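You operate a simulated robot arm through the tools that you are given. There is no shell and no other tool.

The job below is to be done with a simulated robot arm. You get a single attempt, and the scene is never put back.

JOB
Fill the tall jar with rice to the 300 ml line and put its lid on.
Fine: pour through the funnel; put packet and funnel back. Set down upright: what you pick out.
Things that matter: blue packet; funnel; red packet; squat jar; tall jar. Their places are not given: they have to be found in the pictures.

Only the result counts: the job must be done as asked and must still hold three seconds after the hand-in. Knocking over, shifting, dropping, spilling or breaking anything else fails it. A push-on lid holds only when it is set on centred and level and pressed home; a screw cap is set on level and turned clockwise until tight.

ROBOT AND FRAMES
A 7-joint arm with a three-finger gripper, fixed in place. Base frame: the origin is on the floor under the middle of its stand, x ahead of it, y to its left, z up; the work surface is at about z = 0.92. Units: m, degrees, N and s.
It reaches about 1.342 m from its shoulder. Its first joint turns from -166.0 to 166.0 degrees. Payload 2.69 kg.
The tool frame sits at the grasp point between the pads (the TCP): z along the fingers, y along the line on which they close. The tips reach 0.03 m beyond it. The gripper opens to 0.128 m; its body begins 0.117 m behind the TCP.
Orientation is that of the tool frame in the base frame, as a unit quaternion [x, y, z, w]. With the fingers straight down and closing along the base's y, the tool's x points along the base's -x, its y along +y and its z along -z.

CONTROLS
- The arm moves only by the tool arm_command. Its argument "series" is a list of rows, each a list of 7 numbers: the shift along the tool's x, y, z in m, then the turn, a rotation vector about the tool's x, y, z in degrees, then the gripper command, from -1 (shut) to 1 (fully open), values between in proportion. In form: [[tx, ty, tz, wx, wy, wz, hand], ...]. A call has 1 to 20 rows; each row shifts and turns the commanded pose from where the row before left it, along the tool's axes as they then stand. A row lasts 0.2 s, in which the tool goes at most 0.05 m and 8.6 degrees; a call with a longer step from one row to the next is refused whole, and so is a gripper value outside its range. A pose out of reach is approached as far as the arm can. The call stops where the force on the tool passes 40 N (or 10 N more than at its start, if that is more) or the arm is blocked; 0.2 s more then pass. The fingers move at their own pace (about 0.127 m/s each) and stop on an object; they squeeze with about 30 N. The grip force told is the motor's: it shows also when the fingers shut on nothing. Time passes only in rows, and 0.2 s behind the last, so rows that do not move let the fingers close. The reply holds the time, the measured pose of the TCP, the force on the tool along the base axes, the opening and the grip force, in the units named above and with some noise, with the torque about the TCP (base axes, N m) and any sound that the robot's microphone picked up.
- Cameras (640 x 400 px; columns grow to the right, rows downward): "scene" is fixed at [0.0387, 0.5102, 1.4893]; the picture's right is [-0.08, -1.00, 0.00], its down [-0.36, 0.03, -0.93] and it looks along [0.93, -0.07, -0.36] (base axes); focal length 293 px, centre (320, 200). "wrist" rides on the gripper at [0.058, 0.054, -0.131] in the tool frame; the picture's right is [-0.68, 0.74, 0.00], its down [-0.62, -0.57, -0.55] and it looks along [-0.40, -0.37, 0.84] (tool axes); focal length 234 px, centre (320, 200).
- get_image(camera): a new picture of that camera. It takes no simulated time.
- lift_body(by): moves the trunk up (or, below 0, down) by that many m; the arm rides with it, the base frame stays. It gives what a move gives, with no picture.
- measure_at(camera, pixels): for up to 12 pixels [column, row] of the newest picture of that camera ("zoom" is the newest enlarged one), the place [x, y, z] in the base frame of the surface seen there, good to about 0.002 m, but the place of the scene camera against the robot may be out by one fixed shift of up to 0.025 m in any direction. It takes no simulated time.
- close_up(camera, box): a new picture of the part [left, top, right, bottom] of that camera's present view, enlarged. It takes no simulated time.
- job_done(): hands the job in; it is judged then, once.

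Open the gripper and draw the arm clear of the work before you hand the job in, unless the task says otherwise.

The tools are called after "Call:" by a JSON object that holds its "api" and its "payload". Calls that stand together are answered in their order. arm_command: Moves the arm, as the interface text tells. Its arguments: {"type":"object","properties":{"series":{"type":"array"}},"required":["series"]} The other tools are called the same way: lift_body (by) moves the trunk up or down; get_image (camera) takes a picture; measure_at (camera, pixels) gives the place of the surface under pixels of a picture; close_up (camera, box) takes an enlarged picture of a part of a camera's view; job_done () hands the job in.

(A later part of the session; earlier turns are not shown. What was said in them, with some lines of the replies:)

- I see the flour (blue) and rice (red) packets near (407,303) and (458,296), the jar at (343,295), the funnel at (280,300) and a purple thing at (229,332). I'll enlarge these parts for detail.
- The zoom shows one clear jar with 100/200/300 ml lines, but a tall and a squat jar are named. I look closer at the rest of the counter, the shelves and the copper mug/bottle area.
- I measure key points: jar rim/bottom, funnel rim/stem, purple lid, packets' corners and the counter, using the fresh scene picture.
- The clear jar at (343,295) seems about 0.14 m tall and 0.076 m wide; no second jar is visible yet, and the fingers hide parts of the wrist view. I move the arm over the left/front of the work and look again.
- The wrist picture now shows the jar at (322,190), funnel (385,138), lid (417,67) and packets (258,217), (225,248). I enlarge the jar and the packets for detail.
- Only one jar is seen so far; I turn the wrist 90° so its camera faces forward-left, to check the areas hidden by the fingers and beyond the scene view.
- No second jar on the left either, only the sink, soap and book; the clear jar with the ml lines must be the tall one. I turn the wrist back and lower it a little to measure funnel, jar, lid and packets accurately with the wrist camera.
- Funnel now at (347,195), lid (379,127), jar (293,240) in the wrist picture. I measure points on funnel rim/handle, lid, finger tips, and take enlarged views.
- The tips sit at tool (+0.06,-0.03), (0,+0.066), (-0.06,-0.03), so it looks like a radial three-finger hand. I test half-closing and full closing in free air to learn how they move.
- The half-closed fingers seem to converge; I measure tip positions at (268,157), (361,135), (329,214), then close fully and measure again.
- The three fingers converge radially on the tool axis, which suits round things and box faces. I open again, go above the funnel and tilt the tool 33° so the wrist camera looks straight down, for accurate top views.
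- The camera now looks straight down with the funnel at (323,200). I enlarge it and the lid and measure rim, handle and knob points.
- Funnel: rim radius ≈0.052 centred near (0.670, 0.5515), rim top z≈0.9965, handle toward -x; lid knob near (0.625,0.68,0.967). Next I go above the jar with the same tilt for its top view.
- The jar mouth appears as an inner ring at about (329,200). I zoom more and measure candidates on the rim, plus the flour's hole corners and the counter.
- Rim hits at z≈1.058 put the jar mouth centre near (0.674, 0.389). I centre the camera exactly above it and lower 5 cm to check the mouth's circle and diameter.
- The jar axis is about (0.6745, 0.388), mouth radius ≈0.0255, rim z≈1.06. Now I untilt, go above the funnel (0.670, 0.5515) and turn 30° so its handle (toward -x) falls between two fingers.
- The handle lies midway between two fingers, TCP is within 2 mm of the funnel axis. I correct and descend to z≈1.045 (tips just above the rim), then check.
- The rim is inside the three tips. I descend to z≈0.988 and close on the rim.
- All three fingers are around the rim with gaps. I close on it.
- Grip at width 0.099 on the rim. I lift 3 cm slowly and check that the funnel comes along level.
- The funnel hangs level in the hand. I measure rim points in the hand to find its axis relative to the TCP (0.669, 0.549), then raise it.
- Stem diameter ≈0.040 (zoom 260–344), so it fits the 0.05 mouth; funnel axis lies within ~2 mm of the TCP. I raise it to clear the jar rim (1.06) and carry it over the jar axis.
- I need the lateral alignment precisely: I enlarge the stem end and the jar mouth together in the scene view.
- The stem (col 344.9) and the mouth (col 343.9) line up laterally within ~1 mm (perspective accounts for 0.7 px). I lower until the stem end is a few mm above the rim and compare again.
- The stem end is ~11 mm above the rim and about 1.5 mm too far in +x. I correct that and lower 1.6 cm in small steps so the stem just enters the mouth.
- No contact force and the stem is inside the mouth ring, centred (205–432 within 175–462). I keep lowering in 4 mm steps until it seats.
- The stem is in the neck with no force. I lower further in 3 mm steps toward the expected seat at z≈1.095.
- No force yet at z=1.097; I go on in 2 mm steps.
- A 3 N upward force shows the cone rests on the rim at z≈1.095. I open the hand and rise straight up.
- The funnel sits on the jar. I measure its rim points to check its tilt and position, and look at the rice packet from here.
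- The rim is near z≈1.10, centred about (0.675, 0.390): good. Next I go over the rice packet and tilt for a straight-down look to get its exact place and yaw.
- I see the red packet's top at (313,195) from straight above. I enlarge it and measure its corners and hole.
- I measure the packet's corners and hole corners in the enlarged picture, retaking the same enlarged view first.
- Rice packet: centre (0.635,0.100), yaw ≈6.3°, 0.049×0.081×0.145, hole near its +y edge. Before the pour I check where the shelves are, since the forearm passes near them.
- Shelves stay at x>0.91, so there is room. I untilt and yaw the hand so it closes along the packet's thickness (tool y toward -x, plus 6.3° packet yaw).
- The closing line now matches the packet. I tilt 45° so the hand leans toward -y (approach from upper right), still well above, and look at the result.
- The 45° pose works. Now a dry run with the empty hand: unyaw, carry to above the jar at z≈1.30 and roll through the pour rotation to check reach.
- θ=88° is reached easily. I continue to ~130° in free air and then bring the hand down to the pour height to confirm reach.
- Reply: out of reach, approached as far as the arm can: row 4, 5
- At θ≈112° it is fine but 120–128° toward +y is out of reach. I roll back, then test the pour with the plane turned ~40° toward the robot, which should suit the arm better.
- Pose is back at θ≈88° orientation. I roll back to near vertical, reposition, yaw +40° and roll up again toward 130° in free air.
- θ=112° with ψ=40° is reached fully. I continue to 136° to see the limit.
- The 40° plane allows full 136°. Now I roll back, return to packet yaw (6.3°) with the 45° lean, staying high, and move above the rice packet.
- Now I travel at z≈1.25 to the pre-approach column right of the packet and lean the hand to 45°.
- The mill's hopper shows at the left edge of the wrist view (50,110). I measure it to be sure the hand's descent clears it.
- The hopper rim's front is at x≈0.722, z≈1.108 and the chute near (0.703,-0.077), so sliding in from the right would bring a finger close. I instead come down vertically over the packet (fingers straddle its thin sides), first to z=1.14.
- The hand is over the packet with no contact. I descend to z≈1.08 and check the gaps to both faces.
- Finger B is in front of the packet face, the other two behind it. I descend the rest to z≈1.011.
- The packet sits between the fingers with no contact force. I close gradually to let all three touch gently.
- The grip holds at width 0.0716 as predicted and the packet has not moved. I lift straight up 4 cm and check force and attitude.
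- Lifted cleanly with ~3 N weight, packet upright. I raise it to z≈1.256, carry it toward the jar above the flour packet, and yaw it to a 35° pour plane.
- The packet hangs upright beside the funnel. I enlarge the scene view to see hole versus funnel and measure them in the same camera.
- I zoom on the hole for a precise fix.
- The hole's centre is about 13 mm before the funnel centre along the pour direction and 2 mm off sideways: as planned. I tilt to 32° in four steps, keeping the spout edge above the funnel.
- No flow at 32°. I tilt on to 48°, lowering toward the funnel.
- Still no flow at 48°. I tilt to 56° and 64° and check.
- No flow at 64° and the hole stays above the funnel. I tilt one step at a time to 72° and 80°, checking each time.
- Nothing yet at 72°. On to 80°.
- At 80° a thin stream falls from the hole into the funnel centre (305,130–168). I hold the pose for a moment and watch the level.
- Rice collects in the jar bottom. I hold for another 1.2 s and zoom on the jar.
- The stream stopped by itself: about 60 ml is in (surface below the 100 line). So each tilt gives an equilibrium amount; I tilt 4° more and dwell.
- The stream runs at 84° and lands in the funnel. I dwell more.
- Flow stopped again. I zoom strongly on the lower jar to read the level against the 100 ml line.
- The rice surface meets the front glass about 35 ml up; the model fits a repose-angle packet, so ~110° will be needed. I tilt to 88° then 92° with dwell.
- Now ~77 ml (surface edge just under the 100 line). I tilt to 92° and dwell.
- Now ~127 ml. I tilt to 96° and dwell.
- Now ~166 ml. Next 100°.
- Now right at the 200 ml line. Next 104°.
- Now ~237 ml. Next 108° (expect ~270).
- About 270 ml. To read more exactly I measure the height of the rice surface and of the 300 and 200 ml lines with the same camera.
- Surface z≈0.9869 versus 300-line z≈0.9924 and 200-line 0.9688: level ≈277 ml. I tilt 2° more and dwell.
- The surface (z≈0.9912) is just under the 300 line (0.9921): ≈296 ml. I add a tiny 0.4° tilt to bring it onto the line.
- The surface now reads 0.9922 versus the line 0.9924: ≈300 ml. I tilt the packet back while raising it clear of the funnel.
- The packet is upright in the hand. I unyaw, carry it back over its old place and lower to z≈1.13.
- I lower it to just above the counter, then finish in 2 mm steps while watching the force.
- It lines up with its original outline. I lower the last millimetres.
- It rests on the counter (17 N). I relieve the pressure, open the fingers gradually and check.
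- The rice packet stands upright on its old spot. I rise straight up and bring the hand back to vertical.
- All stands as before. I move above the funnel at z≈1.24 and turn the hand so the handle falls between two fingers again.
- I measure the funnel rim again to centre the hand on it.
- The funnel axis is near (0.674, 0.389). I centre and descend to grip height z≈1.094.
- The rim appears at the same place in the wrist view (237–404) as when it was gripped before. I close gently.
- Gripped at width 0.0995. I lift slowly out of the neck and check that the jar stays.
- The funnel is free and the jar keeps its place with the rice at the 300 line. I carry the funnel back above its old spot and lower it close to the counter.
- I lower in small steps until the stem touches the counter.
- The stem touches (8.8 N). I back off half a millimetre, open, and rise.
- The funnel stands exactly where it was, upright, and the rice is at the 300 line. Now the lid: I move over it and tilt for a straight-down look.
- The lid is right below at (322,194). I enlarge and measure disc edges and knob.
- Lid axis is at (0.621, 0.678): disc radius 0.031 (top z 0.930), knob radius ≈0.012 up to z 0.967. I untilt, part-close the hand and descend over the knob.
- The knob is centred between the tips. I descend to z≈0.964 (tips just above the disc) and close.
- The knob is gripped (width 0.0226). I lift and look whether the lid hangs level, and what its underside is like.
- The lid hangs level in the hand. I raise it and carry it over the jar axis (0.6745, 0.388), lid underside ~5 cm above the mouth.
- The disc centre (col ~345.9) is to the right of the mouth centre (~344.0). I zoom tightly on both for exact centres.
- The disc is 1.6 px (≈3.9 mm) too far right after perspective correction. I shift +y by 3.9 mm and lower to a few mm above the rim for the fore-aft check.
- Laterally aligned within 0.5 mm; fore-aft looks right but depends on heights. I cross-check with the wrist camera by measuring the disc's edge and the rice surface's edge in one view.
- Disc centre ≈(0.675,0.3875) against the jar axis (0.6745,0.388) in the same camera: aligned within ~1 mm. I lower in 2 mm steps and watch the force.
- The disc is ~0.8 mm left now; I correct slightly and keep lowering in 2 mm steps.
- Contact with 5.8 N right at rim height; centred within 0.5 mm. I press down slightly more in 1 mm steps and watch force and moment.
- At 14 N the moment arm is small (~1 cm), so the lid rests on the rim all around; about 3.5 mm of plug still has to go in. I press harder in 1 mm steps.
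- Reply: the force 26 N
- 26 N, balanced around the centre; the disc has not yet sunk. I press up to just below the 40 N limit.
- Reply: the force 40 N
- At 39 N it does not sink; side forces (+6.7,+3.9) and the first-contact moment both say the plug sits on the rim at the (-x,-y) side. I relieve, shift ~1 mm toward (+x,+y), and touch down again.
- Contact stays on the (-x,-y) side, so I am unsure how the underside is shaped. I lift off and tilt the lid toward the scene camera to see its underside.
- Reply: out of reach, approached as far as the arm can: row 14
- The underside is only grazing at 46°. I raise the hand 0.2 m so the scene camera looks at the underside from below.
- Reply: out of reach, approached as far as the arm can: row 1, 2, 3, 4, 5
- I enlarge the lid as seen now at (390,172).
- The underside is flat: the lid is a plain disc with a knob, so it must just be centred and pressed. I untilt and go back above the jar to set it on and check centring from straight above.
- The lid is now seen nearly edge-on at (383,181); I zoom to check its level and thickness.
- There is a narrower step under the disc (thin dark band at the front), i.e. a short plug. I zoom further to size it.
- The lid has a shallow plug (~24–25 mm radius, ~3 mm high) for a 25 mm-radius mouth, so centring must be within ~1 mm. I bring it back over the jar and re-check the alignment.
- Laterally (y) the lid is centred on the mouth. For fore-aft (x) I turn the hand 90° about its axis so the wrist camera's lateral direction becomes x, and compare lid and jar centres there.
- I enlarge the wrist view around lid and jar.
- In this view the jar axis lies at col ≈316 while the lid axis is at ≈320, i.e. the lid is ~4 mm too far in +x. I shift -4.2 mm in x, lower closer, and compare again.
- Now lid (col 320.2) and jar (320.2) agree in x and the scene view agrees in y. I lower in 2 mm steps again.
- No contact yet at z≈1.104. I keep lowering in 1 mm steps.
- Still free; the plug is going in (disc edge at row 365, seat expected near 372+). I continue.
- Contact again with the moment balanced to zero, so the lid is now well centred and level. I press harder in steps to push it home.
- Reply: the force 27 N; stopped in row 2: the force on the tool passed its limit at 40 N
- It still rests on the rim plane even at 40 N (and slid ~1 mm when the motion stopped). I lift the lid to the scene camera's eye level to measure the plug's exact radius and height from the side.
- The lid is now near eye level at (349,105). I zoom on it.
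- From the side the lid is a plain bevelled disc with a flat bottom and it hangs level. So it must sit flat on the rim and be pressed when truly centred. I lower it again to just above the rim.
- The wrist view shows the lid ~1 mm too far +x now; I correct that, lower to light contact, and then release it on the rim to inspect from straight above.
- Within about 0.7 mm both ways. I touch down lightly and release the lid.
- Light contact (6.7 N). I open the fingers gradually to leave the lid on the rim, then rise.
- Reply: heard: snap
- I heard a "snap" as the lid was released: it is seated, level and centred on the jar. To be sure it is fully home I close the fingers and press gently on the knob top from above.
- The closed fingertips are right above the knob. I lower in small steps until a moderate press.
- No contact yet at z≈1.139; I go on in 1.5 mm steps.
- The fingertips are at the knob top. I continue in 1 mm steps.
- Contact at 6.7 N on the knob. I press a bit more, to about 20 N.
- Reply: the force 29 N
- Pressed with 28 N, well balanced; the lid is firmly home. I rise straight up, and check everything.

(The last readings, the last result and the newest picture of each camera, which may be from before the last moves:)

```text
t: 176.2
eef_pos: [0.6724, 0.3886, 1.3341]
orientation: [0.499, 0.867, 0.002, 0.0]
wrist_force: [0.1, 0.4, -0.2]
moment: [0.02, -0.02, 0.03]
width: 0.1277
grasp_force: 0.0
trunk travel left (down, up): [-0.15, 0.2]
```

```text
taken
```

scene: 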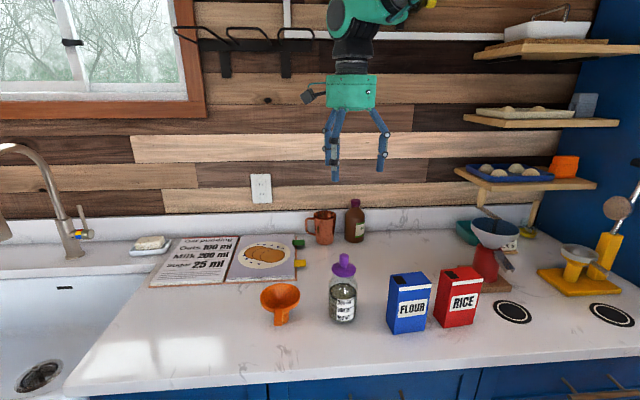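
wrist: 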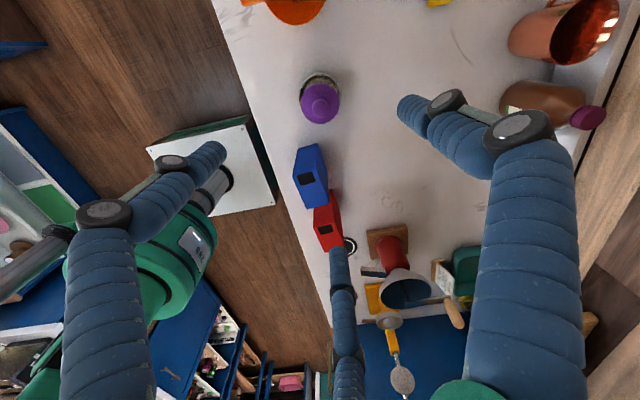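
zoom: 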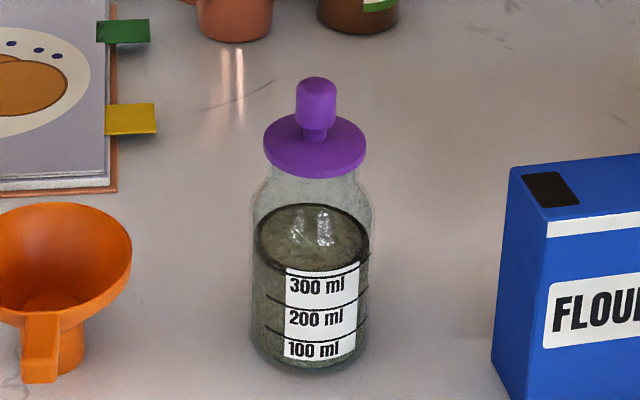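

The lid sits level on the jar, packets and funnel are in place. I do a last check of the level and of the lid's tilt by measuring.

Call:
{"api": "close_up", "payload": {"camera": "scene", "box": [328, 278, 362, 310]}}

Call:
{"api": "measure_at", "payload": {"camera": "zoom", "pixels": [[180, 170], [200, 200], [290, 230], [400, 190], [420, 150], [220, 180], [380, 215], [260, 235], [240, 281], [300, 288], [400, 275]]}}

Call:
{"api": "close_up", "payload": {"camera": "scene", "box": [326, 255, 362, 279]}}

Call:
{"api": "measure_at", "payload": {"camera": "zoom", "pixels": [[140, 230], [490, 230], [310, 310], [180, 280], [450, 280], [220, 160], [420, 160]]}}

Call:
{"api": "close_up", "payload": {"camera": "scene", "box": [370, 245, 510, 345]}}

```text
12.50 times, centred on (345, 294) of scene
```

zoom: 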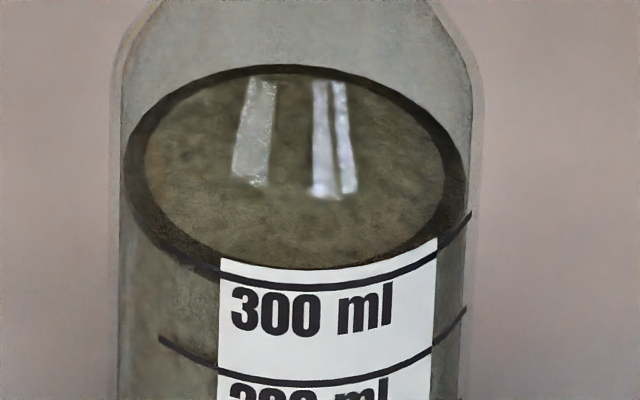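

```text
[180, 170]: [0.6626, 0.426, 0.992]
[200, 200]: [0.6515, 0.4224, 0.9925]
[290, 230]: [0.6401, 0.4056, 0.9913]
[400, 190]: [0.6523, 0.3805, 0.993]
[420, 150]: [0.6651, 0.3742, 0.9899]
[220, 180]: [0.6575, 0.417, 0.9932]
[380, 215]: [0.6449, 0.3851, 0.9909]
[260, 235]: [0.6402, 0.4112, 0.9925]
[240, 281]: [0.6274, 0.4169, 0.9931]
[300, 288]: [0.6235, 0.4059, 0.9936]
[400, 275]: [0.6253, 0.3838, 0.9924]
```

```text
16.00 times, centred on (344, 267) of scene
```

zoom: 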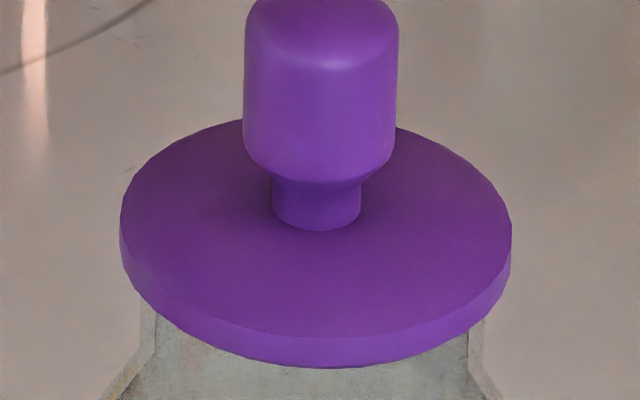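

```text
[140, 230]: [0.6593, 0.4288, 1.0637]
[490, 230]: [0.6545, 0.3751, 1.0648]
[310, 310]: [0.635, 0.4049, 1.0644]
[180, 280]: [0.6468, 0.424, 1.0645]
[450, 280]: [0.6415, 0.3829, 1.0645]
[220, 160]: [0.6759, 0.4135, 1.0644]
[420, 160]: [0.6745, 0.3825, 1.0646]
```

```text
4.00 times, centred on (440, 295) of scene
```

zoom: 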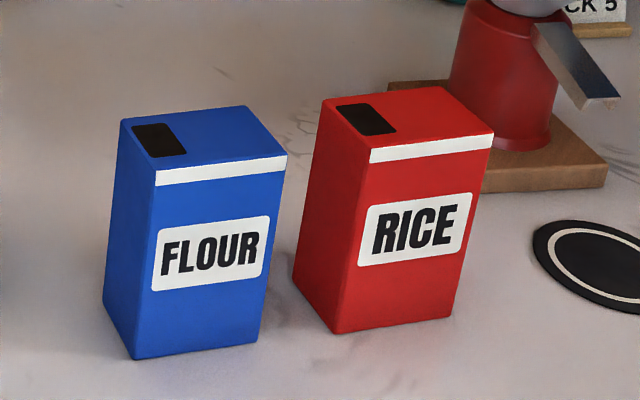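

Lid top is level (1.064–1.065 all round), the rice is at the 300 line, and both packets and funnel stand where they were. I draw the open hand up and back, clear of the work.

Call:
{"api": "arm_command", "payload": {"series": [[0.01, -0.0173, -0.0275, 0, 0, 0, 1], [0.01, -0.0173, -0.0275, 0, 0, 0, 1], [0.01, -0.0173, -0.0275, 0, 0, 0, 1], [0.01, -0.0173, -0.0275, 0, 0, 0, 1], [0, 0, 0, 0, 0, 0, 1], [0, 0, 0, 0, 0, 0, 1]]}}

Call:
{"api": "get_image", "payload": {"camera": "scene"}}

```text
t: 177.6
eef_pos: [0.5921, 0.3902, 1.4421]
orientation: [0.499, 0.866, 0.001, 0.0]
wrist_force: [0.5, 0.8, -0.7]
moment: [-0.01, 0.06, -0.01]
width: 0.128
grasp_force: 0.1
trunk travel left (down, up): [-0.15, 0.2]
```

```text
taken
```

scene: 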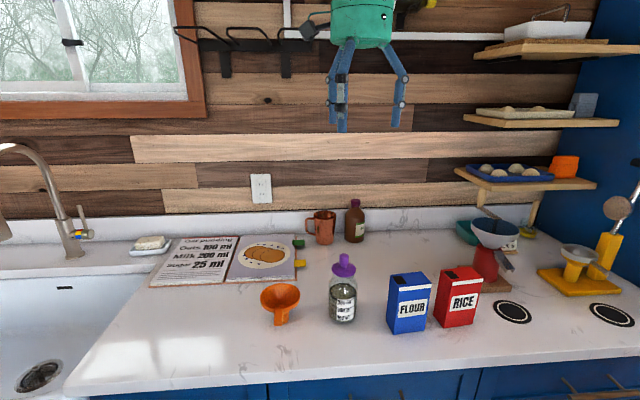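

The jar with rice at the 300 line carries its lid, and the funnel and both packets stand upright in their places. The open hand is clear at z≈1.44, so I hand the job in.

Call:
{"api": "job_done", "payload": {}}

```text
The job is handed in.
```

I filled the jar with rice to the 300 ml line and put the purple lid on. The job is handed in. I could not confirm that this jar is the one you call the tall jar. I saw only one jar with ml lines, and no squat jar turned up in any picture.

- **Rice level:** I poured from the red RICE packet through the funnel. The last reading put the level at about 295–300 ml, right at the line. I saw no rice on the counter.
- **Lid:** It took several tries to centre. I heard a snap as I let it go. I then pressed on the knob with about 28 N, and the lid reads level all round.
- **Put back:** The rice packet and the funnel stand upright where they were, to within about a millimetre or two. The flour packet was not touched.
- **Jar position:** It may have shifted by about half a millimetre while I worked on the lid.

The hand is open and clear of the work.
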